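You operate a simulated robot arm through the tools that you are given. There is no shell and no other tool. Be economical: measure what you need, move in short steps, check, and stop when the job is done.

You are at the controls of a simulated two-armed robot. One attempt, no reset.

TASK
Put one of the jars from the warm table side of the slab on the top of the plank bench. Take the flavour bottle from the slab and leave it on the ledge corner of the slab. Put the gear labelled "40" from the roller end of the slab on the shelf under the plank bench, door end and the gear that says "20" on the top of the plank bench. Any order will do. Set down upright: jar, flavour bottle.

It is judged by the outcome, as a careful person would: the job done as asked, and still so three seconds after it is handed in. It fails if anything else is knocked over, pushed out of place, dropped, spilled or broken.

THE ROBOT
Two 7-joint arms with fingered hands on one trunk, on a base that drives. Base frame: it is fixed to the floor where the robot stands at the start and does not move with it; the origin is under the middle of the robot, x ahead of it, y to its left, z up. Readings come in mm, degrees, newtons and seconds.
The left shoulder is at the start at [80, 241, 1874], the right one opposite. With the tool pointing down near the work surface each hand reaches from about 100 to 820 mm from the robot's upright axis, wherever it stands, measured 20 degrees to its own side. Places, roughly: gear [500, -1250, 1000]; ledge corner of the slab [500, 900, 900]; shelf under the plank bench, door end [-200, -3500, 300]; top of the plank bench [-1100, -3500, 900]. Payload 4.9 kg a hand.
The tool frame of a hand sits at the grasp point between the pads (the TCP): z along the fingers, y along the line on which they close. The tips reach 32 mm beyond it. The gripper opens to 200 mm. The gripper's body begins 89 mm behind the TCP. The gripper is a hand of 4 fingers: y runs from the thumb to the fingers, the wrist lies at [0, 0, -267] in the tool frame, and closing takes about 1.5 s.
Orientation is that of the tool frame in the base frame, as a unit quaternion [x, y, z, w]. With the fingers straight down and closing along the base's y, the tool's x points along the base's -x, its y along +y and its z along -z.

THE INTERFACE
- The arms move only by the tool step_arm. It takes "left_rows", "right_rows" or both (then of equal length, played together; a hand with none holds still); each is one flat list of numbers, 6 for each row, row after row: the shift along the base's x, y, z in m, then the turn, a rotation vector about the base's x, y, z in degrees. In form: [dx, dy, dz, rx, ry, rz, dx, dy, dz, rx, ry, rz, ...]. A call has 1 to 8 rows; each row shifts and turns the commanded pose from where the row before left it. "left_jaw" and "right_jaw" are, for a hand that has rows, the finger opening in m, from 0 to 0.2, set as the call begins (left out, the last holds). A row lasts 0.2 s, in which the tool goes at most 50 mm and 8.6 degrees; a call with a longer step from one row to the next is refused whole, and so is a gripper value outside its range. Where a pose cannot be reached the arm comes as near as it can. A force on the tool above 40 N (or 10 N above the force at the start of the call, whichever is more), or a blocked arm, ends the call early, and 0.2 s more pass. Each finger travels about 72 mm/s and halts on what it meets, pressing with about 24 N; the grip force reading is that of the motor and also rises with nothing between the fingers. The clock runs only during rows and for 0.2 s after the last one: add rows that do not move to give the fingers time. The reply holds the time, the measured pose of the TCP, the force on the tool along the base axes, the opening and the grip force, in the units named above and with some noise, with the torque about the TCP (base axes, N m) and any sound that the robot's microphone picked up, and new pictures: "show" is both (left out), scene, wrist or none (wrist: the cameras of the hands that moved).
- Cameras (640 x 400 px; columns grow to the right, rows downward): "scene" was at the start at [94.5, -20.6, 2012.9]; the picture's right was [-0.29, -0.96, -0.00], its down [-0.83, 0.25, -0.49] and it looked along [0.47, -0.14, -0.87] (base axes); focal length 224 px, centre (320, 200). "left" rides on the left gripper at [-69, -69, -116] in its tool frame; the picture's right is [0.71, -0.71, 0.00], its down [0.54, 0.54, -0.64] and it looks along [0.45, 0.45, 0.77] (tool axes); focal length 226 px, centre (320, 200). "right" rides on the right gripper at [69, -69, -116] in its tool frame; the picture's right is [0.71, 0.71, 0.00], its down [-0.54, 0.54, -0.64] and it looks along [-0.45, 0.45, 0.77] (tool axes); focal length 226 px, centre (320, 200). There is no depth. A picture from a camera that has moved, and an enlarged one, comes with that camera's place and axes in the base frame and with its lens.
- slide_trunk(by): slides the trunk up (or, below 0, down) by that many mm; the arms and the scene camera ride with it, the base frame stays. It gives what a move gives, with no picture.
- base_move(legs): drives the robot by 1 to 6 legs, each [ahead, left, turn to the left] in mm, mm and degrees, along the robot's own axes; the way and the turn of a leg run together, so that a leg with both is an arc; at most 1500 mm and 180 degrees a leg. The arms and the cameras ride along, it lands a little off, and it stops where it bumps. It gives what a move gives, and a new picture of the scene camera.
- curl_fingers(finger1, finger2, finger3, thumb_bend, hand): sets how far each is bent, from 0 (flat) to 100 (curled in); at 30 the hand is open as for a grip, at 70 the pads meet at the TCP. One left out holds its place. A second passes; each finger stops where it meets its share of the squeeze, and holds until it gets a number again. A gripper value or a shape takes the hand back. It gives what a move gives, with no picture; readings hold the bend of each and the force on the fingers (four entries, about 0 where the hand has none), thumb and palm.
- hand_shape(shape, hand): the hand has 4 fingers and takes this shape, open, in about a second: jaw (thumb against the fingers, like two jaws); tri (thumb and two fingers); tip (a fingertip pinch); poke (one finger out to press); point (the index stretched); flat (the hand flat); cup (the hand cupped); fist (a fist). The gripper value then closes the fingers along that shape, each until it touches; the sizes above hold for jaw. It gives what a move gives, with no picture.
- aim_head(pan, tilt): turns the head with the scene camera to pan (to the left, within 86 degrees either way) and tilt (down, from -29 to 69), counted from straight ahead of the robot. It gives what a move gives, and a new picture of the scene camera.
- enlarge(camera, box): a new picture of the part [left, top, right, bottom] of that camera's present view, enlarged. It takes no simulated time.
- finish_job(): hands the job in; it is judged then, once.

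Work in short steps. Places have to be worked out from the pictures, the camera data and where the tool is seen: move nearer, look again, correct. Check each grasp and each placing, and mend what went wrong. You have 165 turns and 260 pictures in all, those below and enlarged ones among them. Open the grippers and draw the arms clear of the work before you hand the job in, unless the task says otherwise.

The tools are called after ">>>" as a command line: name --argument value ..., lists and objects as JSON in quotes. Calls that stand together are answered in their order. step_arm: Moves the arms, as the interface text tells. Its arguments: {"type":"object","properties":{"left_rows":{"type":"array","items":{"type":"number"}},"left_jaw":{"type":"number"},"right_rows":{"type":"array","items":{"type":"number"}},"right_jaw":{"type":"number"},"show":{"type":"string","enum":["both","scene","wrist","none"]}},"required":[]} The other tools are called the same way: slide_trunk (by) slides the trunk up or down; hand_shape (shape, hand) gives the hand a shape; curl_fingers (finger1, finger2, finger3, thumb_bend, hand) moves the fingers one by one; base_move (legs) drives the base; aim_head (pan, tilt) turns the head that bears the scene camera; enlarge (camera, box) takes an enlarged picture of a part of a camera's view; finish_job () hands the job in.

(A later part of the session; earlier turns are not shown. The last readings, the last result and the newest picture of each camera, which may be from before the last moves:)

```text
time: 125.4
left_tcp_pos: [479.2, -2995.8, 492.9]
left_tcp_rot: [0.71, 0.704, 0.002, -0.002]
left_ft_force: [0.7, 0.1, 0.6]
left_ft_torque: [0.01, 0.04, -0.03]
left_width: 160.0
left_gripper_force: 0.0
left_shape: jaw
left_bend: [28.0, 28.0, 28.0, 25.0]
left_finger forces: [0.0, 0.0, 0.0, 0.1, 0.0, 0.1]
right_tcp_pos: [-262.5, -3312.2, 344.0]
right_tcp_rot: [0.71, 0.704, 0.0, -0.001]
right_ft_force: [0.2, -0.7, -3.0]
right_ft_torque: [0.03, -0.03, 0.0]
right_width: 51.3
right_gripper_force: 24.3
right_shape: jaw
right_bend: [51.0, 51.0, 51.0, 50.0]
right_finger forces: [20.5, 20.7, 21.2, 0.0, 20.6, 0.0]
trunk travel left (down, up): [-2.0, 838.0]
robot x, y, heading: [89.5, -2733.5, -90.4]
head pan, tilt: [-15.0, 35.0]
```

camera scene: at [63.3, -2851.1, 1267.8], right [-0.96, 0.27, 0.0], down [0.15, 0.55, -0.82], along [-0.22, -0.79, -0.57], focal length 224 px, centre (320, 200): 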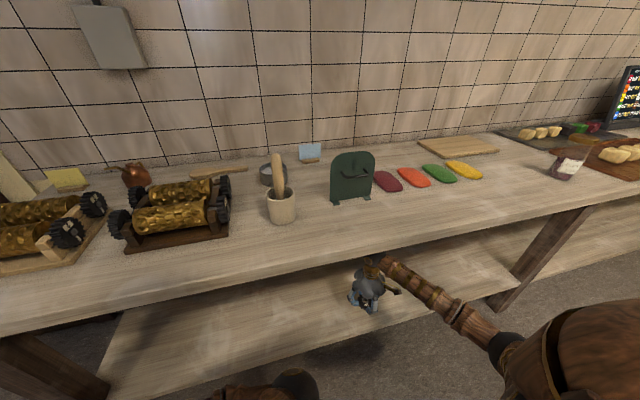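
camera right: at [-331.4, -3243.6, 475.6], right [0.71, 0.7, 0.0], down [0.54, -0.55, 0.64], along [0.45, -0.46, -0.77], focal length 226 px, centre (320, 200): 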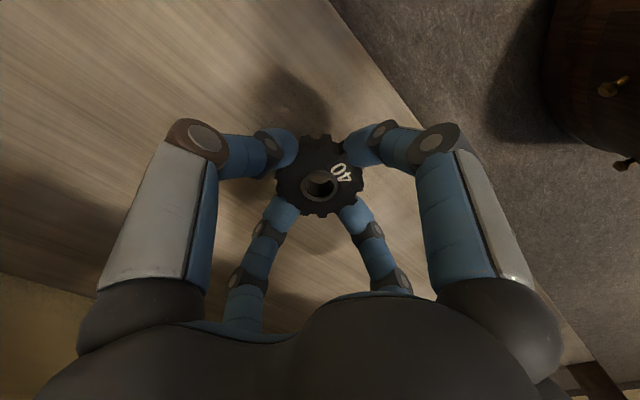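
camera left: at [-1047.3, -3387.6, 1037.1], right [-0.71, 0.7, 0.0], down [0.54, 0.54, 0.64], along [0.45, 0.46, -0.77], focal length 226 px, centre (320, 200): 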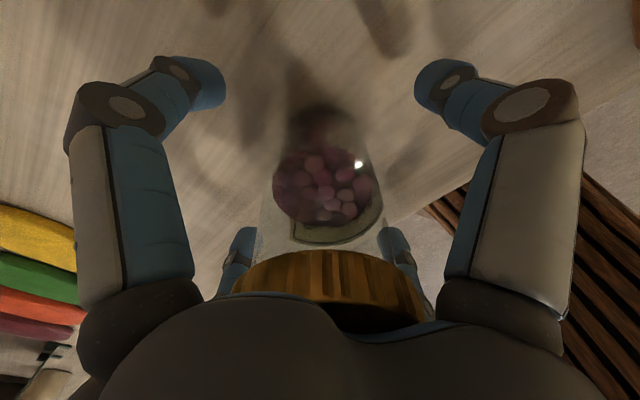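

>>> step_arm --right_rows '[0, 0, -0.002, 0, 0, 0, 0, 0, -0.002, 0, 0, 0, 0, 0, -0.002, 0, 0, 0, 0, 0, -0.002, 0, 0, 0, 0, 0, 0, 0, 0, 0]' --show "wrist"

>>> step_arm --right_rows '[0, 0, -0.002, 0, 0, 0, 0, 0, -0.002, 0, 0, 0, 0, 0, 0, 0, 0, 0]' --show "none"

```text
time: 126.6
left_tcp_pos: [479.2, -2994.7, 491.5]
left_tcp_rot: [0.71, 0.705, 0.001, -0.003]
left_ft_force: [-0.1, -0.5, 1.3]
left_ft_torque: [0.01, 0.01, -0.03]
left_width: 159.9
left_gripper_force: 0.0
left_shape: jaw
left_bend: [28.0, 28.0, 28.0, 25.0]
left_finger forces: [0.1, 0.1, 0.1, 0.0, 0.0, 0.1]
right_tcp_pos: [-262.1, -3312.5, 335.4]
right_tcp_rot: [0.71, 0.705, 0.001, 0.0]
right_ft_force: [-0.2, -0.3, -3.2]
right_ft_torque: [-0.03, 0.03, -0.03]
right_width: 51.5
right_gripper_force: 24.3
right_shape: jaw
right_bend: [51.0, 51.0, 51.0, 50.0]
right_finger forces: [20.3, 20.8, 21.3, 0.0, 20.6, 0.0]
trunk travel left (down, up): [-2.0, 838.0]
robot x, y, heading: [85.4, -2730.0, -90.5]
head pan, tilt: [-15.0, 35.0]
camera right: at [-331.3, -3243.4, 451.5], right [0.71, 0.7, 0.0], down [0.54, -0.55, 0.64], along [0.45, -0.46, -0.77], focal length 226 px, centre (320, 200)
```

right: 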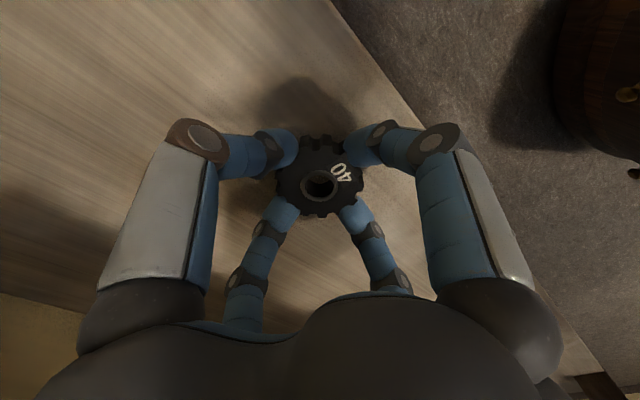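

```text
time: 127.4
left_tcp_pos: [479.9, -2995.5, 492.2]
left_tcp_rot: [0.71, 0.704, 0.002, -0.002]
left_ft_force: [0.8, 0.4, 0.8]
left_ft_torque: [-0.03, -0.01, 0.04]
left_width: 159.9
left_gripper_force: 0.1
left_shape: jaw
left_bend: [28.0, 28.0, 28.0, 25.0]
left_finger forces: [0.0, 0.0, 0.0, 0.0, 0.0, 0.0]
right_tcp_pos: [-263.0, -3311.8, 331.4]
right_tcp_rot: [0.71, 0.704, 0.0, -0.002]
right_ft_force: [-0.4, 1.0, -1.7]
right_ft_torque: [-0.01, -0.03, -0.01]
right_width: 51.7
right_gripper_force: 24.0
right_shape: jaw
right_bend: [51.0, 51.0, 51.0, 50.0]
right_finger forces: [20.3, 20.7, 21.2, 0.0, 20.6, 0.0]
trunk travel left (down, up): [-2.0, 838.0]
robot x, y, heading: [84.7, -2733.1, -90.4]
head pan, tilt: [-15.0, 35.0]
```

>>> step_arm --right_rows '[0, 0, -0.002, 0, 0, 0, 0, 0, -0.002, 0, 0, 0, 0, 0, -0.002, 0, 0, 0, 0, 0, -0.002, 0, 0, 0, 0, 0, 0, 0, 0, 0]' --show "none"

>>> step_arm --right_rows '[0, 0, -0.002, 0, 0, 0, 0, 0, -0.002, 0, 0, 0, 0, 0, -0.002, 0, 0, 0, 0, 0, 0, 0, 0, 0]' --show "wrist"

```text
time: 128.6
left_tcp_pos: [478.8, -2995.5, 493.3]
left_tcp_rot: [0.709, 0.705, 0.002, -0.003]
left_ft_force: [0.0, -1.1, 0.0]
left_ft_torque: [0.0, -0.01, 0.01]
left_width: 159.8
left_gripper_force: 0.1
left_shape: jaw
left_bend: [28.0, 28.0, 28.0, 25.0]
left_finger forces: [0.1, 0.0, 0.1, 0.0, 0.0, 0.0]
right_tcp_pos: [-262.7, -3312.3, 324.1]
right_tcp_rot: [0.709, 0.705, 0.001, 0.0]
right_ft_force: [0.3, 0.2, 0.6]
right_ft_torque: [-0.07, 0.03, -0.02]
right_width: 51.4
right_gripper_force: 24.1
right_shape: jaw
right_bend: [51.0, 51.0, 51.0, 50.0]
right_finger forces: [20.3, 20.9, 21.5, 0.1, 21.0, 0.0]
trunk travel left (down, up): [-2.0, 838.0]
robot x, y, heading: [84.8, -2734.2, -90.6]
head pan, tilt: [-15.0, 35.0]
```

```text
time: 129.5
left_tcp_pos: [480.2, -2994.2, 492.2]
left_tcp_rot: [0.709, 0.705, -0.001, -0.002]
left_ft_force: [0.4, 0.4, -0.1]
left_ft_torque: [0.0, 0.01, 0.01]
left_width: 159.9
left_gripper_force: 0.1
left_shape: jaw
left_bend: [28.0, 28.0, 28.0, 25.0]
left_finger forces: [0.1, 0.0, 0.0, 0.1, 0.1, 0.0]
right_tcp_pos: [-264.0, -3312.1, 321.7]
right_tcp_rot: [0.71, 0.705, -0.003, 0.002]
right_ft_force: [1.8, 10.0, 31.2]
right_ft_torque: [0.32, 0.02, -0.04]
right_width: 53.0
right_gripper_force: 24.2
right_shape: jaw
right_bend: [50.0, 50.0, 51.0, 50.0]
right_finger forces: [27.6, 27.7, 23.4, 0.1, 25.8, 0.1]
trunk travel left (down, up): [-2.0, 838.0]
robot x, y, heading: [85.4, -2733.7, -90.3]
head pan, tilt: [-15.0, 35.0]
stopped in row 4 (right hand): the force on the tool passed its limit (the readings are from after the stop); the commanded pose is now the measured one
camera right: at [-331.8, -3243.3, 437.9], right [0.71, 0.7, 0.0], down [0.54, -0.54, 0.65], along [0.45, -0.46, -0.76], focal length 226 px, centre (320, 200)
```

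right: 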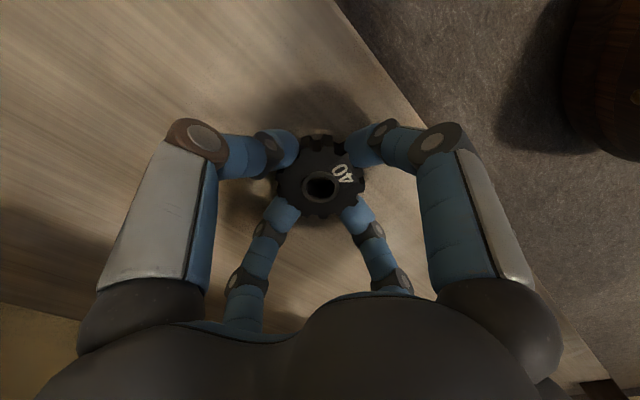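

Contact (shelf ≈ z 290). Relieve 1.5 mm and open.

>>> step_arm --right_rows '[0, 0, 0.0015, 0, 0, 0, 0, 0, 0, 0, 0, 0]' --show "none"

>>> step_arm --right_rows '[0, 0, 0, 0, 0, 0, 0, 0, 0, 0, 0, 0, 0, 0, 0, 0, 0, 0, 0, 0, 0, 0, 0, 0, 0, 0, 0, 0, 0, 0]' --right_jaw 0.13 --show "wrist"

```text
time: 130.1
left_tcp_pos: [479.2, -2996.6, 491.8]
left_tcp_rot: [0.709, 0.705, 0.0, -0.003]
left_ft_force: [-0.4, 0.4, -0.1]
left_ft_torque: [0.02, 0.03, -0.01]
left_width: 159.8
left_gripper_force: 0.1
left_shape: jaw
left_bend: [28.0, 28.0, 28.0, 25.0]
left_finger forces: [0.0, 0.0, 0.0, 0.1, 0.1, 0.0]
right_tcp_pos: [-262.5, -3312.2, 322.5]
right_tcp_rot: [0.71, 0.704, -0.003, 0.001]
right_ft_force: [1.9, 6.9, 24.6]
right_ft_torque: [0.17, -0.02, -0.07]
right_width: 53.0
right_gripper_force: 24.3
right_shape: jaw
right_bend: [50.0, 50.0, 51.0, 50.0]
right_finger forces: [25.6, 26.7, 23.8, 0.0, 24.0, 0.0]
trunk travel left (down, up): [-2.0, 838.0]
robot x, y, heading: [84.5, -2734.1, -90.4]
head pan, tilt: [-15.0, 35.0]
```

```text
time: 131.3
left_tcp_pos: [479.8, -2995.0, 492.3]
left_tcp_rot: [0.71, 0.704, 0.0, -0.002]
left_ft_force: [0.2, -0.3, -0.3]
left_ft_torque: [0.0, -0.01, 0.0]
left_width: 160.1
left_gripper_force: 0.1
left_shape: jaw
left_bend: [28.0, 28.0, 28.0, 25.0]
left_finger forces: [0.1, 0.0, 0.0, 0.0, 0.0, 0.1]
right_tcp_pos: [-263.7, -3312.3, 322.2]
right_tcp_rot: [0.71, 0.704, -0.002, 0.001]
right_ft_force: [-2.9, -1.7, 23.0]
right_ft_torque: [-0.03, -0.47, -0.06]
right_width: 124.7
right_gripper_force: 0.0
right_shape: jaw
right_bend: [33.0, 33.0, 33.0, 30.0]
right_finger forces: [8.1, 7.7, 7.1, 0.0, 0.1, 0.0]
trunk travel left (down, up): [-2.0, 838.0]
robot x, y, heading: [86.2, -2736.6, -90.6]
head pan, tilt: [-15.0, 35.0]
camera right: at [-332.3, -3243.6, 438.0], right [0.71, 0.7, 0.0], down [0.54, -0.54, 0.64], along [0.45, -0.46, -0.77], focal length 226 px, centre (320, 200)
```

right: 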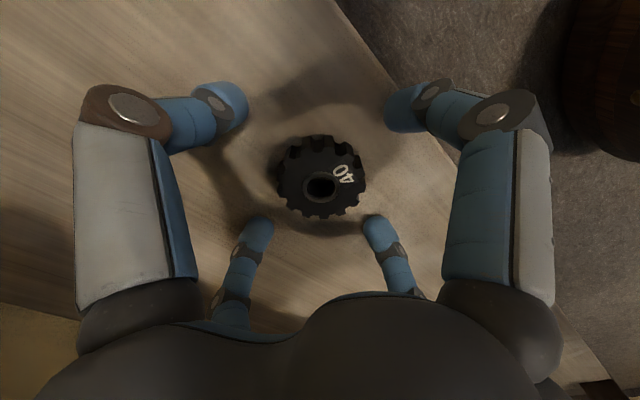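

Released; the gear lies flat. Rise 60 mm and reverse out.

>>> step_arm --right_rows '[0, 0, 0.02, 0, 0, 0, 0, 0, 0.025, 0, 0, 0, 0, 0, 0.02, 0, 0, 0, 0, 0, 0, 0, 0, 0]' --show "wrist"

>>> base_move --legs '[[-500, 0, 0]]'

```text
time: 132.3
left_tcp_pos: [478.8, -2996.4, 492.0]
left_tcp_rot: [0.709, 0.705, 0.002, -0.003]
left_ft_force: [0.2, -0.3, 0.4]
left_ft_torque: [0.02, 0.01, 0.03]
left_width: 159.8
left_gripper_force: 0.1
left_shape: jaw
left_bend: [28.0, 28.0, 28.0, 25.0]
left_finger forces: [0.1, 0.0, 0.0, 0.0, 0.1, 0.0]
right_tcp_pos: [-261.2, -3313.9, 386.2]
right_tcp_rot: [0.71, 0.704, 0.0, 0.0]
right_ft_force: [-0.1, -1.0, 0.0]
right_ft_torque: [0.01, -0.02, -0.03]
right_width: 129.3
right_gripper_force: 0.1
right_shape: jaw
right_bend: [32.0, 32.0, 32.0, 30.0]
right_finger forces: [0.0, 0.1, 0.0, 0.1, 0.0, 0.1]
trunk travel left (down, up): [-2.0, 838.0]
robot x, y, heading: [87.3, -2735.5, -90.6]
head pan, tilt: [-15.0, 35.0]
camera right: at [-330.4, -3245.2, 501.7], right [0.71, 0.7, 0.0], down [0.54, -0.55, 0.64], along [0.45, -0.46, -0.77], focal length 226 px, centre (320, 200)
```

right: 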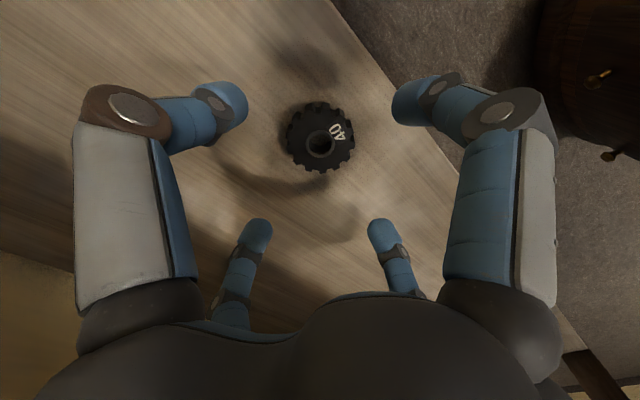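

```text
time: 135.2
left_tcp_pos: [482.5, -2491.4, 492.0]
left_tcp_rot: [0.712, 0.702, 0.001, -0.001]
left_ft_force: [0.1, 1.1, 0.5]
left_ft_torque: [-0.01, -0.02, 0.01]
left_width: 159.7
left_gripper_force: 0.0
left_shape: jaw
left_bend: [28.0, 28.0, 28.0, 25.0]
left_finger forces: [0.0, 0.0, 0.0, 0.1, 0.1, 0.0]
right_tcp_pos: [-261.2, -2803.3, 386.5]
right_tcp_rot: [0.713, 0.702, -0.001, 0.0]
right_ft_force: [-0.4, -0.1, -0.2]
right_ft_torque: [-0.04, 0.0, -0.03]
right_width: 129.3
right_gripper_force: 0.1
right_shape: jaw
right_bend: [32.0, 32.0, 32.0, 30.0]
right_finger forces: [0.1, 0.1, 0.0, 0.1, 0.0, 0.0]
trunk travel left (down, up): [-2.0, 838.0]
robot x, y, heading: [93.0, -2226.7, -91.4]
head pan, tilt: [-15.0, 35.0]
camera scene: at [68.0, -2341.3, 1268.1], right [-0.96, 0.27, 0.0], down [0.16, 0.55, -0.82], along [-0.22, -0.79, -0.57], focal length 224 px, centre (320, 200)
```

scene: 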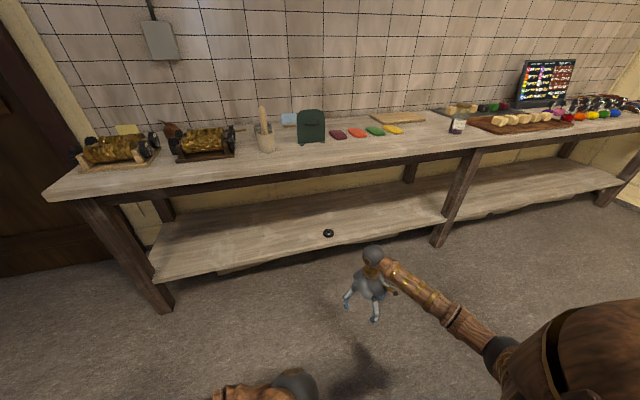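

Gear 40 lies safely on the shelf at the door end. Raise the trunk and restore carrying poses.

>>> slide_trunk --by 650

>>> step_arm --left_rows '[0, 0, 0.03, 0, 0, 0, 0, 0, 0.03, 0, 0, 0, 0, 0, 0, 0, 0, 0, 0, 0, 0, 0, 0, 0, 0, 0, 0, 0, 0, 0]' --right_rows '[0, 0.036, 0.032, 0, 0, 0, 0, 0.036, 0.032, 0, 0, 0, 0, 0.036, 0.032, 0, 0, 0, 0, 0.036, 0.032, 0, 0, 0, 0, 0.036, 0.032, 0, 0, 0]' --show "none"

>>> base_move --legs '[[0, -480, 1.4], [-1450, 0, 0]]'

```text
refused: 650 is not a number from -400 to 400
```

```text
time: 136.4
left_tcp_pos: [502.4, -2514.0, 530.9]
left_tcp_rot: [0.712, 0.702, 0.002, -0.003]
left_ft_force: [-0.1, 0.5, -0.7]
left_ft_torque: [-0.04, 0.01, -0.04]
left_width: 159.8
left_gripper_force: 0.1
left_shape: jaw
left_bend: [28.0, 28.0, 28.0, 25.0]
left_finger forces: [0.0, 0.0, 0.0, 0.0, 0.1, 0.0]
left hand out of reach, approached as far as the arm can: row 1, 2
right_tcp_pos: [-260.6, -2624.5, 547.3]
right_tcp_rot: [0.713, 0.701, 0.0, 0.001]
right_ft_force: [0.4, 0.4, -0.3]
right_ft_torque: [0.0, -0.02, -0.07]
right_width: 129.4
right_gripper_force: 0.2
right_shape: jaw
right_bend: [32.0, 32.0, 32.0, 30.0]
right_finger forces: [0.0, 0.0, 0.0, 0.0, 0.1, 0.0]
trunk travel left (down, up): [-2.0, 838.0]
robot x, y, heading: [90.1, -2229.3, -90.9]
head pan, tilt: [-15.0, 35.0]
```

```text
time: 144.2
left_tcp_pos: [27.7, -1339.4, 530.0]
left_tcp_rot: [0.662, 0.749, -0.002, -0.005]
left_ft_force: [0.5, -1.4, 0.1]
left_ft_torque: [0.01, -0.01, -0.02]
left_width: 159.5
left_gripper_force: 0.0
left_shape: jaw
left_bend: [28.0, 28.0, 28.0, 25.0]
left_finger forces: [0.1, 0.1, 0.0, 0.1, 0.0, 0.0]
right_tcp_pos: [-702.1, -1553.4, 547.9]
right_tcp_rot: [0.66, 0.751, 0.004, 0.004]
right_ft_force: [-0.1, -0.3, -0.2]
right_ft_torque: [0.01, -0.02, -0.05]
right_width: 129.9
right_gripper_force: 0.1
right_shape: jaw
right_bend: [32.0, 32.0, 32.0, 30.0]
right_finger forces: [0.1, 0.0, 0.0, 0.0, 0.0, 0.1]
trunk travel left (down, up): [-2.0, 838.0]
robot x, y, heading: [-418.6, -1111.9, -82.8]
head pan, tilt: [-15.0, 35.0]
stopped in leg 2: the robot was blocked; the commanded pose is now the measured one
camera scene: at [-421.3, -1237.9, 1269.0], right [-0.99, 0.14, 0.01], down [0.07, 0.58, -0.81], along [-0.11, -0.81, -0.58], focal length 224 px, centre (320, 200)
```

scene: 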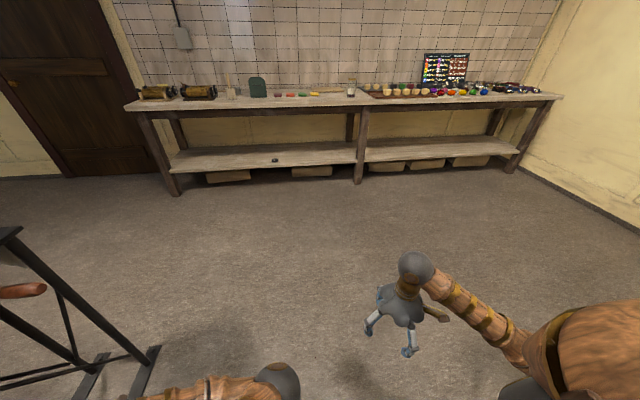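

The trunk lift had been refused, so the robot reversed with low arms and bumped something (probably the stove on the right). I move forward away from it and inspect.

>>> base_move --legs '[[350, 0, 0]]'

>>> slide_trunk --by 400

>>> slide_trunk --by 380

>>> aim_head --pan -86 --tilt 40

>>> aim_head --pan 86 --tilt 40

```text
time: 146.5
left_tcp_pos: [66.1, -1683.4, 531.3]
left_tcp_rot: [0.664, 0.747, -0.003, -0.001]
left_ft_force: [0.2, 0.6, 0.3]
left_ft_torque: [0.01, -0.02, -0.01]
left_width: 159.9
left_gripper_force: 0.1
left_shape: jaw
left_bend: [28.0, 28.0, 28.0, 25.0]
left_finger forces: [0.0, 0.0, 0.0, 0.1, 0.1, 0.1]
right_tcp_pos: [-666.9, -1894.9, 548.4]
right_tcp_rot: [0.662, 0.75, 0.002, 0.007]
right_ft_force: [-0.5, 0.3, -1.0]
right_ft_torque: [0.02, -0.02, 0.02]
right_width: 129.9
right_gripper_force: 0.0
right_shape: jaw
right_bend: [32.0, 32.0, 32.0, 30.0]
right_finger forces: [0.0, 0.0, 0.1, 0.0, 0.0, 0.0]
trunk travel left (down, up): [-2.0, 838.0]
robot x, y, heading: [-377.0, -1454.4, -82.8]
head pan, tilt: [-15.0, 35.0]
camera scene: at [-386.3, -1574.4, 1267.9], right [-0.99, 0.14, 0.0], down [0.08, 0.57, -0.82], along [-0.11, -0.81, -0.57], focal length 224 px, centre (320, 200)
```

scene: 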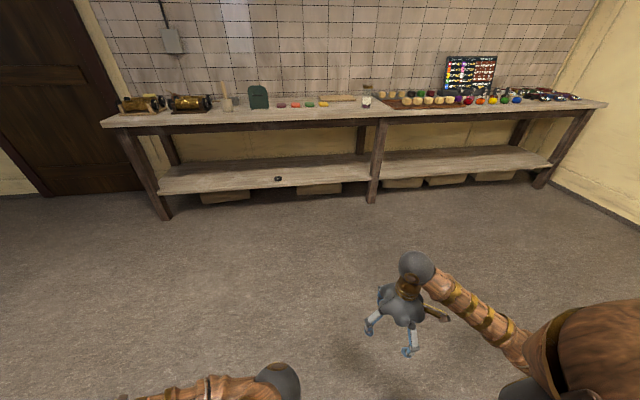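

```text
time: 150.3
left_tcp_pos: [66.4, -1683.1, 932.5]
left_tcp_rot: [0.664, 0.748, -0.003, -0.001]
left_ft_force: [0.5, -0.3, -0.5]
left_ft_torque: [-0.02, 0.02, 0.03]
left_width: 159.8
left_gripper_force: 0.0
left_shape: jaw
left_bend: [28.0, 28.0, 28.0, 25.0]
left_finger forces: [0.0, 0.0, 0.0, 0.0, 0.0, 0.0]
right_tcp_pos: [-668.0, -1896.1, 947.4]
right_tcp_rot: [0.662, 0.75, 0.002, 0.008]
right_ft_force: [-0.3, -0.1, -0.2]
right_ft_torque: [-0.01, -0.01, 0.01]
right_width: 129.8
right_gripper_force: 0.0
right_shape: jaw
right_bend: [32.0, 32.0, 32.0, 30.0]
right_finger forces: [0.0, 0.1, 0.1, 0.0, 0.0, 0.1]
trunk travel left (down, up): [-402.0, 438.0]
robot x, y, heading: [-377.6, -1454.7, -82.8]
head pan, tilt: [-15.0, 35.0]
```

```text
time: 154.0
left_tcp_pos: [65.5, -1683.3, 1311.6]
left_tcp_rot: [0.664, 0.748, -0.003, 0.0]
left_ft_force: [-0.3, -1.0, -0.9]
left_ft_torque: [0.02, -0.03, -0.01]
left_width: 159.8
left_gripper_force: 0.0
left_shape: jaw
left_bend: [28.0, 28.0, 28.0, 25.0]
left_finger forces: [0.1, 0.1, 0.0, 0.1, 0.0, 0.0]
right_tcp_pos: [-666.9, -1896.4, 1328.9]
right_tcp_rot: [0.661, 0.75, 0.002, 0.008]
right_ft_force: [0.2, 0.6, -0.2]
right_ft_torque: [-0.02, 0.0, 0.01]
right_width: 129.9
right_gripper_force: 0.0
right_shape: jaw
right_bend: [32.0, 32.0, 32.0, 30.0]
right_finger forces: [0.0, 0.1, 0.0, 0.0, 0.0, 0.0]
trunk travel left (down, up): [-782.0, 58.0]
robot x, y, heading: [-378.4, -1453.1, -83.1]
head pan, tilt: [-15.0, 35.0]
```

```text
time: 155.4
left_tcp_pos: [66.7, -1683.0, 1310.2]
left_tcp_rot: [0.664, 0.748, -0.004, -0.001]
left_ft_force: [-0.8, 0.3, -0.3]
left_ft_torque: [-0.01, -0.01, 0.02]
left_width: 160.1
left_gripper_force: 0.1
left_shape: jaw
left_bend: [28.0, 28.0, 28.0, 25.0]
left_finger forces: [0.0, 0.0, 0.0, 0.0, 0.1, 0.1]
right_tcp_pos: [-667.0, -1895.7, 1327.6]
right_tcp_rot: [0.662, 0.749, 0.002, 0.008]
right_ft_force: [0.2, 0.8, 0.0]
right_ft_torque: [-0.02, 0.01, 0.02]
right_width: 129.8
right_gripper_force: 0.1
right_shape: jaw
right_bend: [32.0, 32.0, 32.0, 30.0]
right_finger forces: [0.0, 0.0, 0.0, 0.0, 0.0, 0.1]
trunk travel left (down, up): [-782.0, 58.0]
robot x, y, heading: [-378.5, -1454.0, -83.0]
head pan, tilt: [-85.9, 40.0]
camera scene: at [-457.6, -1503.0, 2040.5], right [-0.19, 0.98, 0.0], down [0.63, 0.12, -0.77], along [-0.75, -0.15, -0.64], focal length 224 px, centre (320, 200)
```

scene: 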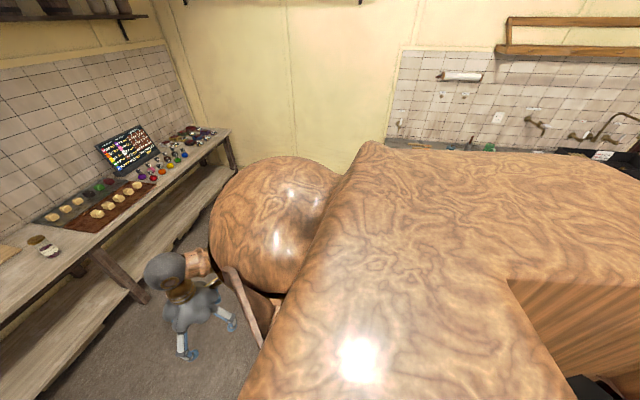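

```text
time: 158.1
left_tcp_pos: [65.8, -1683.6, 1310.6]
left_tcp_rot: [0.664, 0.748, -0.003, 0.0]
left_ft_force: [-0.7, -0.4, -0.5]
left_ft_torque: [0.0, 0.02, 0.0]
left_width: 159.8
left_gripper_force: 0.1
left_shape: jaw
left_bend: [28.0, 28.0, 28.0, 25.0]
left_finger forces: [0.1, 0.1, 0.1, 0.0, 0.1, 0.1]
right_tcp_pos: [-668.0, -1897.5, 1329.2]
right_tcp_rot: [0.662, 0.75, 0.002, 0.009]
right_ft_force: [-1.1, -0.3, 0.2]
right_ft_torque: [0.0, 0.02, 0.01]
right_width: 130.2
right_gripper_force: 0.0
right_shape: jaw
right_bend: [32.0, 32.0, 32.0, 30.0]
right_finger forces: [0.0, 0.1, 0.0, 0.1, 0.1, 0.1]
trunk travel left (down, up): [-782.0, 58.0]
robot x, y, heading: [-375.6, -1455.3, -82.9]
head pan, tilt: [85.9, 40.0]
camera scene: at [-289.3, -1482.2, 2040.5], right [0.05, -1.0, 0.0], down [-0.64, -0.03, -0.77], along [0.77, 0.04, -0.64], focal length 224 px, centre (320, 200)
```

scene: 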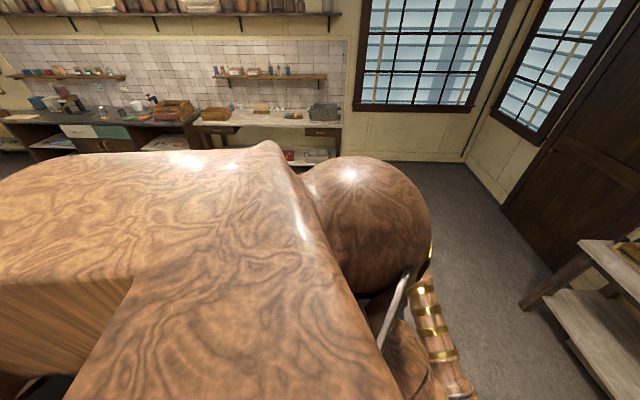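

The body hides the view. With the trunk high and hands above 1300, I turn around to inspect the stove and slab end.

>>> base_move --legs '[[0, 0, 173]]'

>>> aim_head --pan 15 --tilt 50

>>> aim_head --pan -50 --tilt 50

```text
time: 165.6
left_tcp_pos: [-802.2, -1187.5, 1312.3]
left_tcp_rot: [0.718, -0.696, 0.0, -0.003]
left_ft_force: [-0.1, -0.1, 0.0]
left_ft_torque: [0.01, 0.02, -0.02]
left_width: 160.0
left_gripper_force: 0.0
left_shape: jaw
left_bend: [28.0, 28.0, 28.0, 25.0]
left_finger forces: [0.0, 0.0, 0.0, 0.1, 0.0, 0.0]
right_tcp_pos: [-53.0, -1041.7, 1329.4]
right_tcp_rot: [0.719, -0.695, -0.008, 0.0]
right_ft_force: [1.4, -0.3, 0.2]
right_ft_torque: [0.0, -0.02, -0.03]
right_width: 129.8
right_gripper_force: 0.0
right_shape: jaw
right_bend: [32.0, 32.0, 32.0, 30.0]
right_finger forces: [0.0, 0.0, 0.1, 0.0, 0.1, 0.0]
trunk travel left (down, up): [-782.0, 58.0]
robot x, y, heading: [-382.3, -1459.1, 91.9]
head pan, tilt: [85.9, 40.0]
camera scene: at [-463.2, -1423.1, 2040.5], right [0.04, 1.0, 0.0], down [0.64, -0.02, -0.77], along [-0.77, 0.03, -0.64], focal length 224 px, centre (320, 200)
```

scene: 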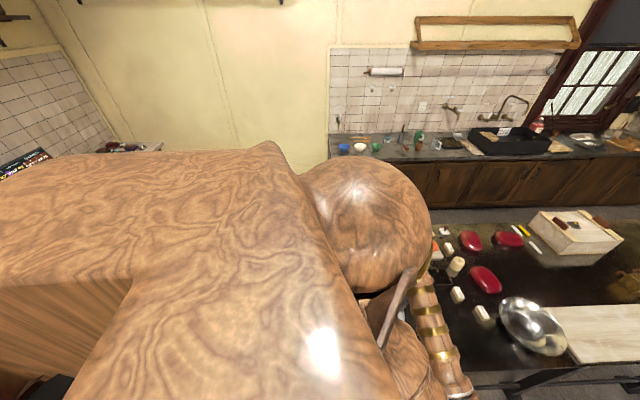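

```text
time: 167.0
left_tcp_pos: [-802.5, -1188.3, 1312.0]
left_tcp_rot: [0.718, -0.696, 0.001, -0.004]
left_ft_force: [-1.2, 0.1, -0.1]
left_ft_torque: [-0.02, 0.01, 0.0]
left_width: 159.7
left_gripper_force: 0.0
left_shape: jaw
left_bend: [28.0, 28.0, 28.0, 25.0]
left_finger forces: [0.0, 0.0, 0.0, 0.1, 0.1, 0.0]
right_tcp_pos: [-51.0, -1042.4, 1328.0]
right_tcp_rot: [0.719, -0.695, -0.009, 0.002]
right_ft_force: [-0.4, -0.6, 0.5]
right_ft_torque: [0.0, -0.03, 0.05]
right_width: 129.9
right_gripper_force: 0.0
right_shape: jaw
right_bend: [32.0, 32.0, 32.0, 30.0]
right_finger forces: [0.0, 0.1, 0.0, 0.0, 0.0, 0.1]
trunk travel left (down, up): [-782.0, 58.0]
robot x, y, heading: [-379.7, -1455.7, 92.1]
head pan, tilt: [15.0, 50.0]
camera scene: at [-400.9, -1352.5, 2026.3], right [0.96, 0.29, 0.0], down [0.22, -0.73, -0.64], along [-0.19, 0.61, -0.77], focal length 224 px, centre (320, 200)
```

scene: 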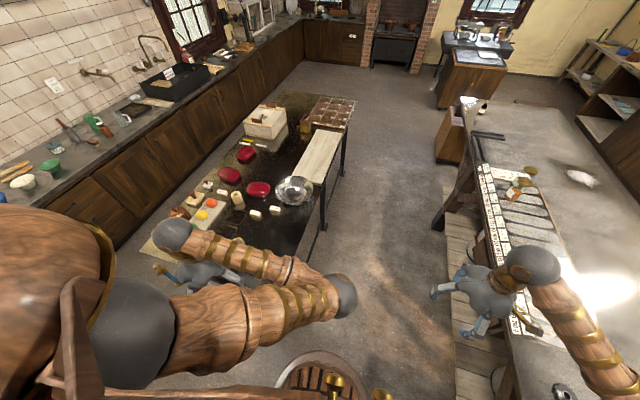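

```text
time: 168.4
left_tcp_pos: [-802.0, -1188.6, 1312.9]
left_tcp_rot: [0.717, -0.697, 0.001, -0.003]
left_ft_force: [0.2, -0.1, 0.4]
left_ft_torque: [0.02, -0.02, 0.01]
left_width: 159.8
left_gripper_force: 0.1
left_shape: jaw
left_bend: [28.0, 28.0, 28.0, 25.0]
left_finger forces: [0.0, 0.1, 0.0, 0.0, 0.0, 0.1]
right_tcp_pos: [-53.9, -1042.2, 1327.7]
right_tcp_rot: [0.719, -0.695, -0.009, 0.001]
right_ft_force: [0.9, 0.5, 0.7]
right_ft_torque: [-0.01, 0.01, 0.02]
right_width: 129.8
right_gripper_force: 0.0
right_shape: jaw
right_bend: [32.0, 32.0, 32.0, 30.0]
right_finger forces: [0.0, 0.0, 0.0, 0.1, 0.0, 0.0]
trunk travel left (down, up): [-782.0, 58.0]
robot x, y, heading: [-378.9, -1455.7, 91.7]
head pan, tilt: [-50.0, 50.0]
camera scene: at [-321.2, -1374.7, 2026.3], right [0.67, -0.74, 0.0], down [-0.57, -0.51, -0.64], along [0.48, 0.43, -0.77], focal length 224 px, centre (320, 200)
```

scene: 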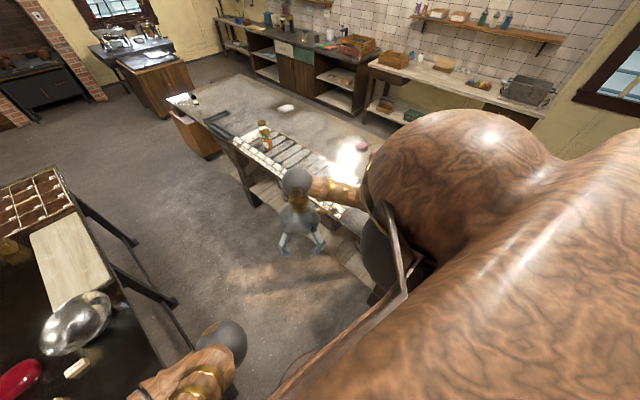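

The other table carries various things; I enlarge its near end to check for any disturbance.

>>> aim_head --pan 25 --tilt 55

>>> enlarge --camera "scene" --box '[160, 80, 400, 290]'

```text
time: 169.8
left_tcp_pos: [-802.4, -1188.6, 1311.4]
left_tcp_rot: [0.718, -0.696, 0.001, -0.003]
left_ft_force: [-0.2, 0.5, -0.1]
left_ft_torque: [0.02, 0.03, -0.02]
left_width: 159.6
left_gripper_force: 0.0
left_shape: jaw
left_bend: [28.0, 28.0, 28.0, 25.0]
left_finger forces: [0.0, 0.0, 0.0, 0.1, 0.1, 0.1]
right_tcp_pos: [-52.9, -1042.5, 1328.3]
right_tcp_rot: [0.718, -0.696, -0.009, 0.001]
right_ft_force: [0.0, -0.5, 1.0]
right_ft_torque: [-0.03, -0.02, 0.0]
right_width: 130.1
right_gripper_force: 0.1
right_shape: jaw
right_bend: [32.0, 32.0, 32.0, 30.0]
right_finger forces: [0.0, 0.0, 0.1, 0.0, 0.0, 0.0]
trunk travel left (down, up): [-782.0, 58.0]
robot x, y, heading: [-378.5, -1453.0, 92.0]
head pan, tilt: [25.0, 55.0]
camera scene: at [-411.1, -1361.8, 2019.8], right [0.89, 0.45, 0.0], down [0.37, -0.73, -0.57], along [-0.26, 0.51, -0.82], focal length 224 px, centre (320, 200)
```

scene: 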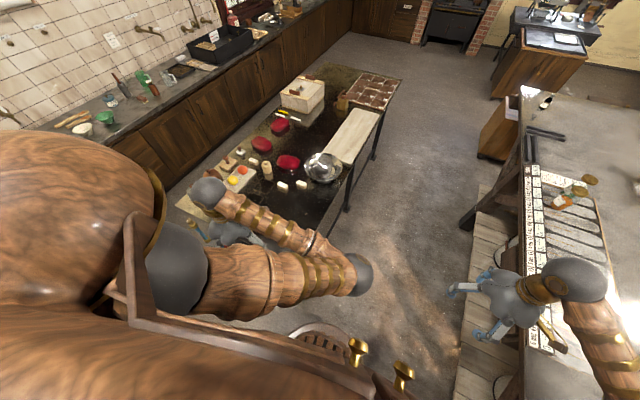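

```text
1.90 times, centred on (280, 185) of scene
camera zoom: at [-411.1, -1361.8, 2019.8], right [0.89, 0.45, 0.0], down [0.37, -0.73, -0.57], along [-0.26, 0.51, -0.82], focal length 428 px, centre (396, 229)
```

zoom: 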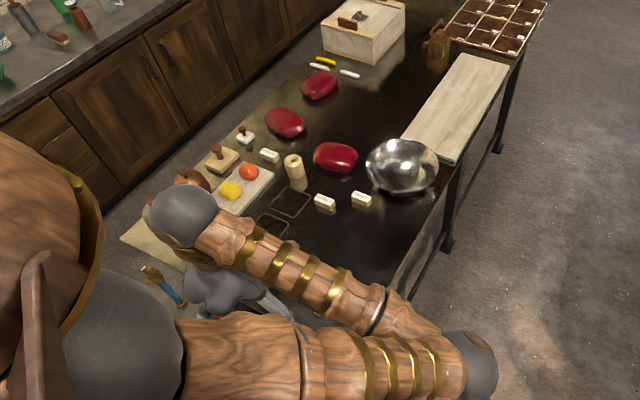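

The table's near corner is hidden beneath my left arm; I move that arm inward to see it.

>>> step_arm --left_rows '[0.045, 0.02, 0, 0, 0, 0, 0.045, 0.02, 0, 0, 0, 0, 0.045, 0.02, 0, 0, 0, 0, 0.045, 0.02, 0, 0, 0, 0, 0.045, 0.02, 0, 0, 0, 0, 0.045, 0.02, 0, 0, 0, 0, 0.045, 0.02, 0, 0, 0, 0]' --show "scene"

>>> enlarge --camera "scene" --box '[160, 80, 400, 290]'

```text
time: 171.7
left_tcp_pos: [-535.7, -1034.6, 1297.5]
left_tcp_rot: [0.743, -0.669, -0.009, 0.011]
left_ft_force: [-0.4, -0.2, -0.5]
left_ft_torque: [0.01, 0.01, -0.01]
left_width: 160.1
left_gripper_force: 0.0
left_shape: jaw
left_bend: [28.0, 28.0, 28.0, 25.0]
left_finger forces: [0.1, 0.0, 0.0, 0.0, 0.0, 0.0]
left hand out of reach, approached as far as the arm can: row 1
right_tcp_pos: [-55.1, -1040.5, 1328.4]
right_tcp_rot: [0.72, -0.694, -0.009, 0.003]
right_ft_force: [0.3, -0.1, 0.3]
right_ft_torque: [-0.02, 0.01, -0.01]
right_width: 129.8
right_gripper_force: 0.2
right_shape: jaw
right_bend: [32.0, 32.0, 32.0, 30.0]
right_finger forces: [0.1, 0.0, 0.0, 0.0, 0.1, 0.1]
trunk travel left (down, up): [-782.0, 58.0]
robot x, y, heading: [-378.8, -1450.8, 91.9]
head pan, tilt: [25.0, 55.0]
stopped in row 7 (left hand): the arm was blocked; the commanded pose is now the measured one
camera scene: at [-412.2, -1360.8, 2019.8], right [0.89, 0.45, 0.0], down [0.37, -0.73, -0.57], along [-0.26, 0.51, -0.82], focal length 224 px, centre (320, 200)
```

scene: 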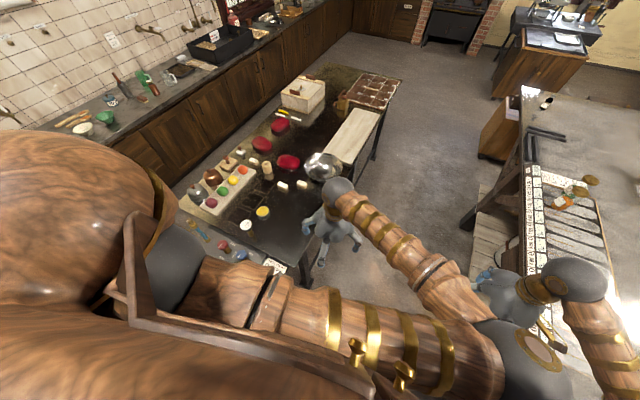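

```text
1.90 times, centred on (280, 185) of scene
camera zoom: at [-412.2, -1360.8, 2019.8], right [0.89, 0.45, 0.0], down [0.37, -0.73, -0.57], along [-0.26, 0.51, -0.82], focal length 428 px, centre (396, 229)
```

zoom: 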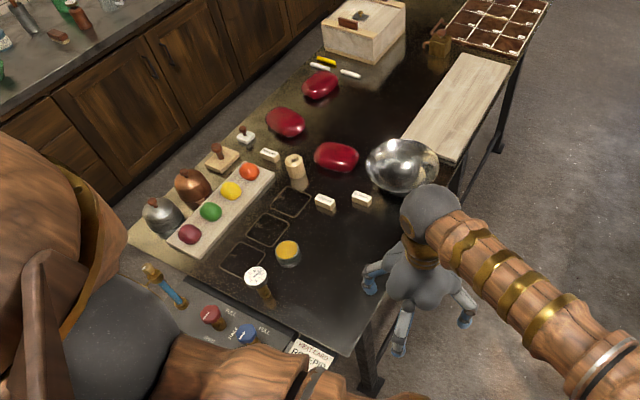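

Sign, gauge, yellow jar and all else are at the same places as before—nothing disturbed. Move the left arm back out, turn to face the slab and drive over for gear 20.

>>> step_arm --left_rows '[-0.045, -0.01, 0, 0, 0, 0, -0.045, -0.01, 0, 0, 0, 0, -0.045, -0.01, 0, 0, 0, 0, -0.045, -0.01, 0, 0, 0, 0]' --show "none"

>>> base_move --legs '[[0, 0, -92], [0, 430, 0]]'

>>> aim_head --pan -20 --tilt 55

```text
time: 172.7
left_tcp_pos: [-714.3, -1077.4, 1299.8]
left_tcp_rot: [0.742, -0.671, -0.009, 0.01]
left_ft_force: [-0.3, 0.2, 0.8]
left_ft_torque: [-0.01, -0.02, 0.0]
left_width: 159.6
left_gripper_force: 0.0
left_shape: jaw
left_bend: [28.0, 28.0, 28.0, 25.0]
left_finger forces: [0.0, 0.0, 0.1, 0.0, 0.0, 0.1]
right_tcp_pos: [-55.1, -1041.0, 1328.2]
right_tcp_rot: [0.719, -0.695, -0.008, 0.002]
right_ft_force: [-0.3, 0.2, 0.0]
right_ft_torque: [-0.02, -0.02, 0.01]
right_width: 129.9
right_gripper_force: 0.0
right_shape: jaw
right_bend: [32.0, 32.0, 32.0, 30.0]
right_finger forces: [0.0, 0.0, 0.1, 0.1, 0.1, 0.0]
trunk travel left (down, up): [-782.0, 58.0]
robot x, y, heading: [-381.1, -1456.0, 91.8]
head pan, tilt: [25.0, 55.0]
```

```text
time: 179.2
left_tcp_pos: [16.5, -710.2, 1299.9]
left_tcp_rot: [-0.029, 0.999, 0.015, 0.0]
left_ft_force: [-0.2, -0.2, -0.2]
left_ft_torque: [0.02, -0.03, 0.03]
left_width: 160.1
left_gripper_force: 0.1
left_shape: jaw
left_bend: [28.0, 28.0, 28.0, 25.0]
left_finger forces: [0.1, 0.1, 0.0, 0.0, 0.0, 0.0]
right_tcp_pos: [23.7, -1370.1, 1327.8]
right_tcp_rot: [0.004, 1.0, 0.008, 0.004]
right_ft_force: [0.7, -0.1, -0.9]
right_ft_torque: [0.03, 0.02, 0.01]
right_width: 129.9
right_gripper_force: 0.1
right_shape: jaw
right_bend: [32.0, 32.0, 32.0, 30.0]
right_finger forces: [0.1, 0.0, 0.0, 0.1, 0.1, 0.0]
trunk travel left (down, up): [-782.0, 58.0]
robot x, y, heading: [-375.1, -1024.7, -0.6]
head pan, tilt: [25.0, 55.0]
camera scene: at [-277.7, -1001.0, 2019.8], right [0.41, -0.91, 0.0], down [-0.75, -0.34, -0.57], along [0.52, 0.24, -0.82], focal length 224 px, centre (320, 200)
```

scene: 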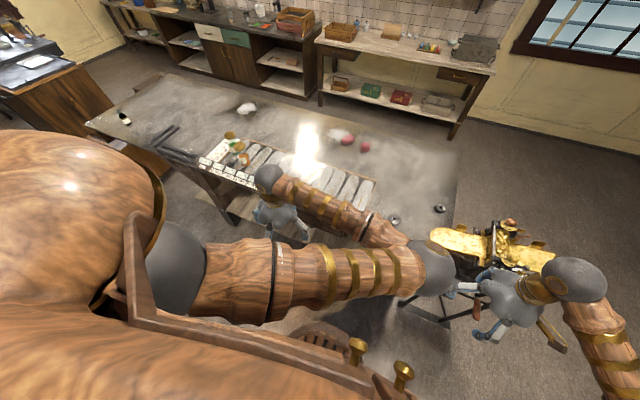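

```text
time: 180.3
left_tcp_pos: [17.1, -706.0, 1298.5]
left_tcp_rot: [-0.028, 0.999, 0.014, 0.0]
left_ft_force: [-1.2, 0.3, 0.2]
left_ft_torque: [-0.02, -0.01, 0.01]
left_width: 159.6
left_gripper_force: 0.2
left_shape: jaw
left_bend: [28.0, 28.0, 28.0, 25.0]
left_finger forces: [0.0, 0.0, 0.0, 0.0, 0.0, 0.0]
right_tcp_pos: [24.9, -1366.1, 1328.5]
right_tcp_rot: [0.004, 1.0, 0.008, 0.005]
right_ft_force: [-0.1, 0.1, -0.7]
right_ft_torque: [0.0, 0.0, -0.04]
right_width: 130.0
right_gripper_force: 0.0
right_shape: jaw
right_bend: [32.0, 32.0, 32.0, 30.0]
right_finger forces: [0.0, 0.0, 0.0, 0.0, 0.0, 0.0]
trunk travel left (down, up): [-782.0, 58.0]
robot x, y, heading: [-374.9, -1023.7, -0.4]
head pan, tilt: [-20.0, 55.0]
camera scene: at [-275.9, -1050.4, 2019.8], right [-0.35, -0.94, 0.0], down [-0.77, 0.29, -0.57], along [0.54, -0.2, -0.82], focal length 224 px, centre (320, 200)
```

scene: 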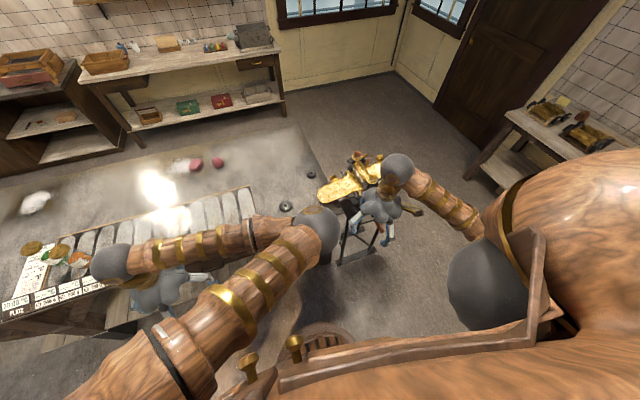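

Bottle at the far ledge corner stands fine; gears 30 and 20 unchanged. Drive ahead so the right hand can reach gear 20.

>>> base_move --legs '[[375, 0, 0.5]]'

>>> step_arm --right_rows '[0.043, 0.008, 0, 0, 0, 0, 0.043, 0.008, 0, 0, 0, 0, 0.043, 0.008, 0, 0, 0, 0, 0.043, 0.008, 0, 0, 0, 0, 0.043, 0.008, 0, 0, 0, 0, 0, 0, -0.04, 0, 0, 0, 0, 0, -0.04, 0, 0, 0, 0, 0, 0, 0, 0, 0]' --show "both"

```text
time: 182.7
left_tcp_pos: [384.0, -709.0, 1300.1]
left_tcp_rot: [-0.032, 0.999, 0.015, 0.0]
left_ft_force: [0.1, 0.9, 0.7]
left_ft_torque: [0.01, -0.04, -0.01]
left_width: 159.9
left_gripper_force: 0.0
left_shape: jaw
left_bend: [28.0, 28.0, 28.0, 25.0]
left_finger forces: [0.1, 0.0, 0.0, 0.1, 0.1, 0.1]
right_tcp_pos: [394.0, -1367.8, 1329.3]
right_tcp_rot: [0.0, 1.0, 0.008, 0.006]
right_ft_force: [0.1, -0.4, 0.7]
right_ft_torque: [-0.02, -0.03, -0.02]
right_width: 130.1
right_gripper_force: 0.1
right_shape: jaw
right_bend: [32.0, 32.0, 32.0, 30.0]
right_finger forces: [0.0, 0.0, 0.1, 0.0, 0.0, 0.1]
trunk travel left (down, up): [-782.0, 58.0]
robot x, y, heading: [-5.0, -1026.0, -0.5]
head pan, tilt: [-20.0, 55.0]
camera scene: at [91.2, -1054.1, 2020.1], right [-0.35, -0.94, 0.0], down [-0.77, 0.28, -0.58], along [0.54, -0.2, -0.82], focal length 224 px, centre (320, 200)
```

scene: 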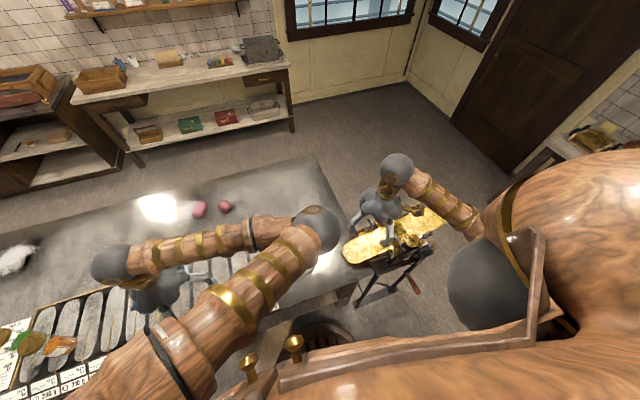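

```text
time: 184.5
left_tcp_pos: [388.1, -707.9, 1299.0]
left_tcp_rot: [-0.032, 0.999, 0.016, 0.0]
left_ft_force: [-0.1, -0.4, 0.5]
left_ft_torque: [-0.02, 0.02, -0.01]
left_width: 159.6
left_gripper_force: 0.0
left_shape: jaw
left_bend: [28.0, 28.0, 28.0, 25.0]
left_finger forces: [0.1, 0.0, 0.0, 0.1, 0.1, 0.0]
right_tcp_pos: [551.5, -1367.9, 1238.8]
right_tcp_rot: [0.002, 1.0, 0.008, 0.005]
right_ft_force: [-0.3, -0.2, 0.1]
right_ft_torque: [0.02, 0.01, 0.0]
right_width: 129.8
right_gripper_force: 0.1
right_shape: jaw
right_bend: [32.0, 32.0, 32.0, 30.0]
right_finger forces: [0.1, 0.0, 0.0, 0.1, 0.0, 0.0]
right hand out of reach, approached as far as the arm can: row 4, 5
trunk travel left (down, up): [-782.0, 58.0]
robot x, y, heading: [-0.2, -1026.9, -0.2]
head pan, tilt: [-20.0, 55.0]
camera scene: at [96.1, -1053.9, 2019.8], right [-0.35, -0.94, 0.0], down [-0.77, 0.28, -0.57], along [0.54, -0.2, -0.82], focal length 224 px, centre (320, 200)
camera right: at [481.7, -1439.8, 1353.4], right [-0.7, 0.71, 0.0], down [0.54, 0.53, 0.66], along [0.46, 0.47, -0.75], focal length 226 px, centre (320, 200)
```

scene: 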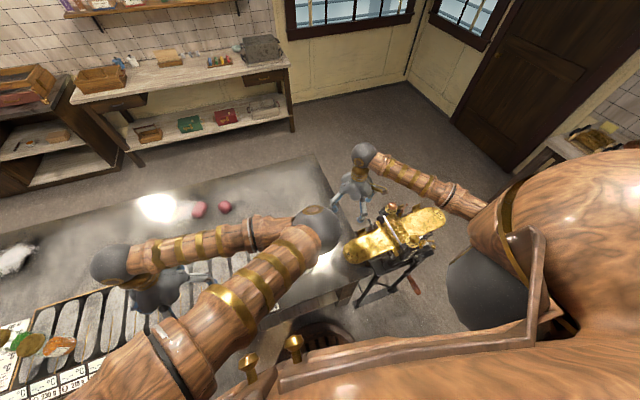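
right: 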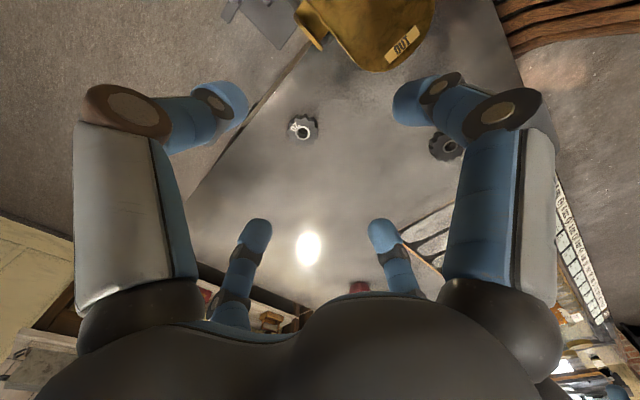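

Gear 20 is at ~(622,-1333). Move over it, then lower the trunk.

>>> step_arm --right_rows '[0.025, 0.012, 0, 0, 0, 0, 0.025, 0.012, 0, 0, 0, 0, 0.02, 0.01, 0, 0, 0, 0, 0, 0, 0, 0, 0, 0]' --show "none"

>>> slide_trunk --by -120

>>> step_arm --right_rows '[0, 0, 0, 0, 0, 0]' --show "wrist"

```text
time: 185.5
left_tcp_pos: [388.0, -707.7, 1299.0]
left_tcp_rot: [-0.031, 0.999, 0.015, -0.001]
left_ft_force: [0.3, 0.7, 0.7]
left_ft_torque: [0.01, -0.01, 0.01]
left_width: 159.6
left_gripper_force: 0.0
left_shape: jaw
left_bend: [28.0, 28.0, 28.0, 25.0]
left_finger forces: [0.0, 0.0, 0.1, 0.0, 0.1, 0.0]
right_tcp_pos: [566.7, -1361.8, 1238.8]
right_tcp_rot: [0.002, 1.0, 0.007, 0.004]
right_ft_force: [-0.1, 0.7, 0.6]
right_ft_torque: [0.0, 0.02, 0.02]
right_width: 129.9
right_gripper_force: 0.0
right_shape: jaw
right_bend: [32.0, 32.0, 32.0, 30.0]
right_finger forces: [0.1, 0.1, 0.1, 0.0, 0.0, 0.0]
right hand out of reach, approached as far as the arm can: row 1, 2, 3
trunk travel left (down, up): [-782.0, 58.0]
robot x, y, heading: [0.8, -1024.7, -0.4]
head pan, tilt: [-20.0, 55.0]
```

```text
time: 187.0
left_tcp_pos: [387.9, -708.3, 1179.6]
left_tcp_rot: [-0.031, 0.999, 0.015, 0.0]
left_ft_force: [-0.1, -0.1, 0.2]
left_ft_torque: [0.0, 0.0, -0.04]
left_width: 159.9
left_gripper_force: 0.0
left_shape: jaw
left_bend: [28.0, 28.0, 28.0, 25.0]
left_finger forces: [0.0, 0.0, 0.0, 0.0, 0.0, 0.0]
right_tcp_pos: [567.2, -1361.0, 1118.5]
right_tcp_rot: [0.002, 1.0, 0.008, 0.005]
right_ft_force: [0.9, -0.4, 0.8]
right_ft_torque: [0.01, 0.01, -0.01]
right_width: 129.9
right_gripper_force: 0.1
right_shape: jaw
right_bend: [32.0, 32.0, 32.0, 30.0]
right_finger forces: [0.0, 0.0, 0.0, 0.1, 0.1, 0.0]
trunk travel left (down, up): [-662.0, 178.0]
robot x, y, heading: [-6.9, -1026.2, -0.3]
head pan, tilt: [-20.0, 55.0]
```

```text
time: 187.4
left_tcp_pos: [387.9, -708.6, 1178.8]
left_tcp_rot: [-0.032, 0.999, 0.014, 0.0]
left_ft_force: [-0.8, -0.3, -0.1]
left_ft_torque: [0.02, 0.01, -0.02]
left_width: 159.8
left_gripper_force: 0.0
left_shape: jaw
left_bend: [28.0, 28.0, 28.0, 25.0]
left_finger forces: [0.1, 0.0, 0.1, 0.0, 0.0, 0.0]
right_tcp_pos: [567.8, -1361.6, 1118.6]
right_tcp_rot: [0.002, 1.0, 0.008, 0.004]
right_ft_force: [-0.1, -0.1, -0.4]
right_ft_torque: [-0.03, -0.02, -0.01]
right_width: 129.7
right_gripper_force: 0.0
right_shape: jaw
right_bend: [32.0, 32.0, 32.0, 30.0]
right_finger forces: [0.0, 0.0, 0.0, 0.1, 0.0, 0.0]
trunk travel left (down, up): [-662.0, 178.0]
robot x, y, heading: [-4.9, -1029.4, -0.1]
head pan, tilt: [-20.0, 55.0]
camera right: at [497.3, -1432.8, 1232.7], right [-0.7, 0.71, 0.01], down [0.54, 0.53, 0.66], along [0.46, 0.46, -0.75], focal length 226 px, centre (320, 200)
```

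right: 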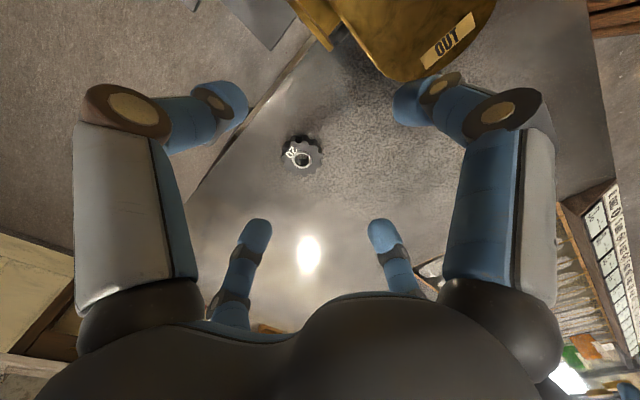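

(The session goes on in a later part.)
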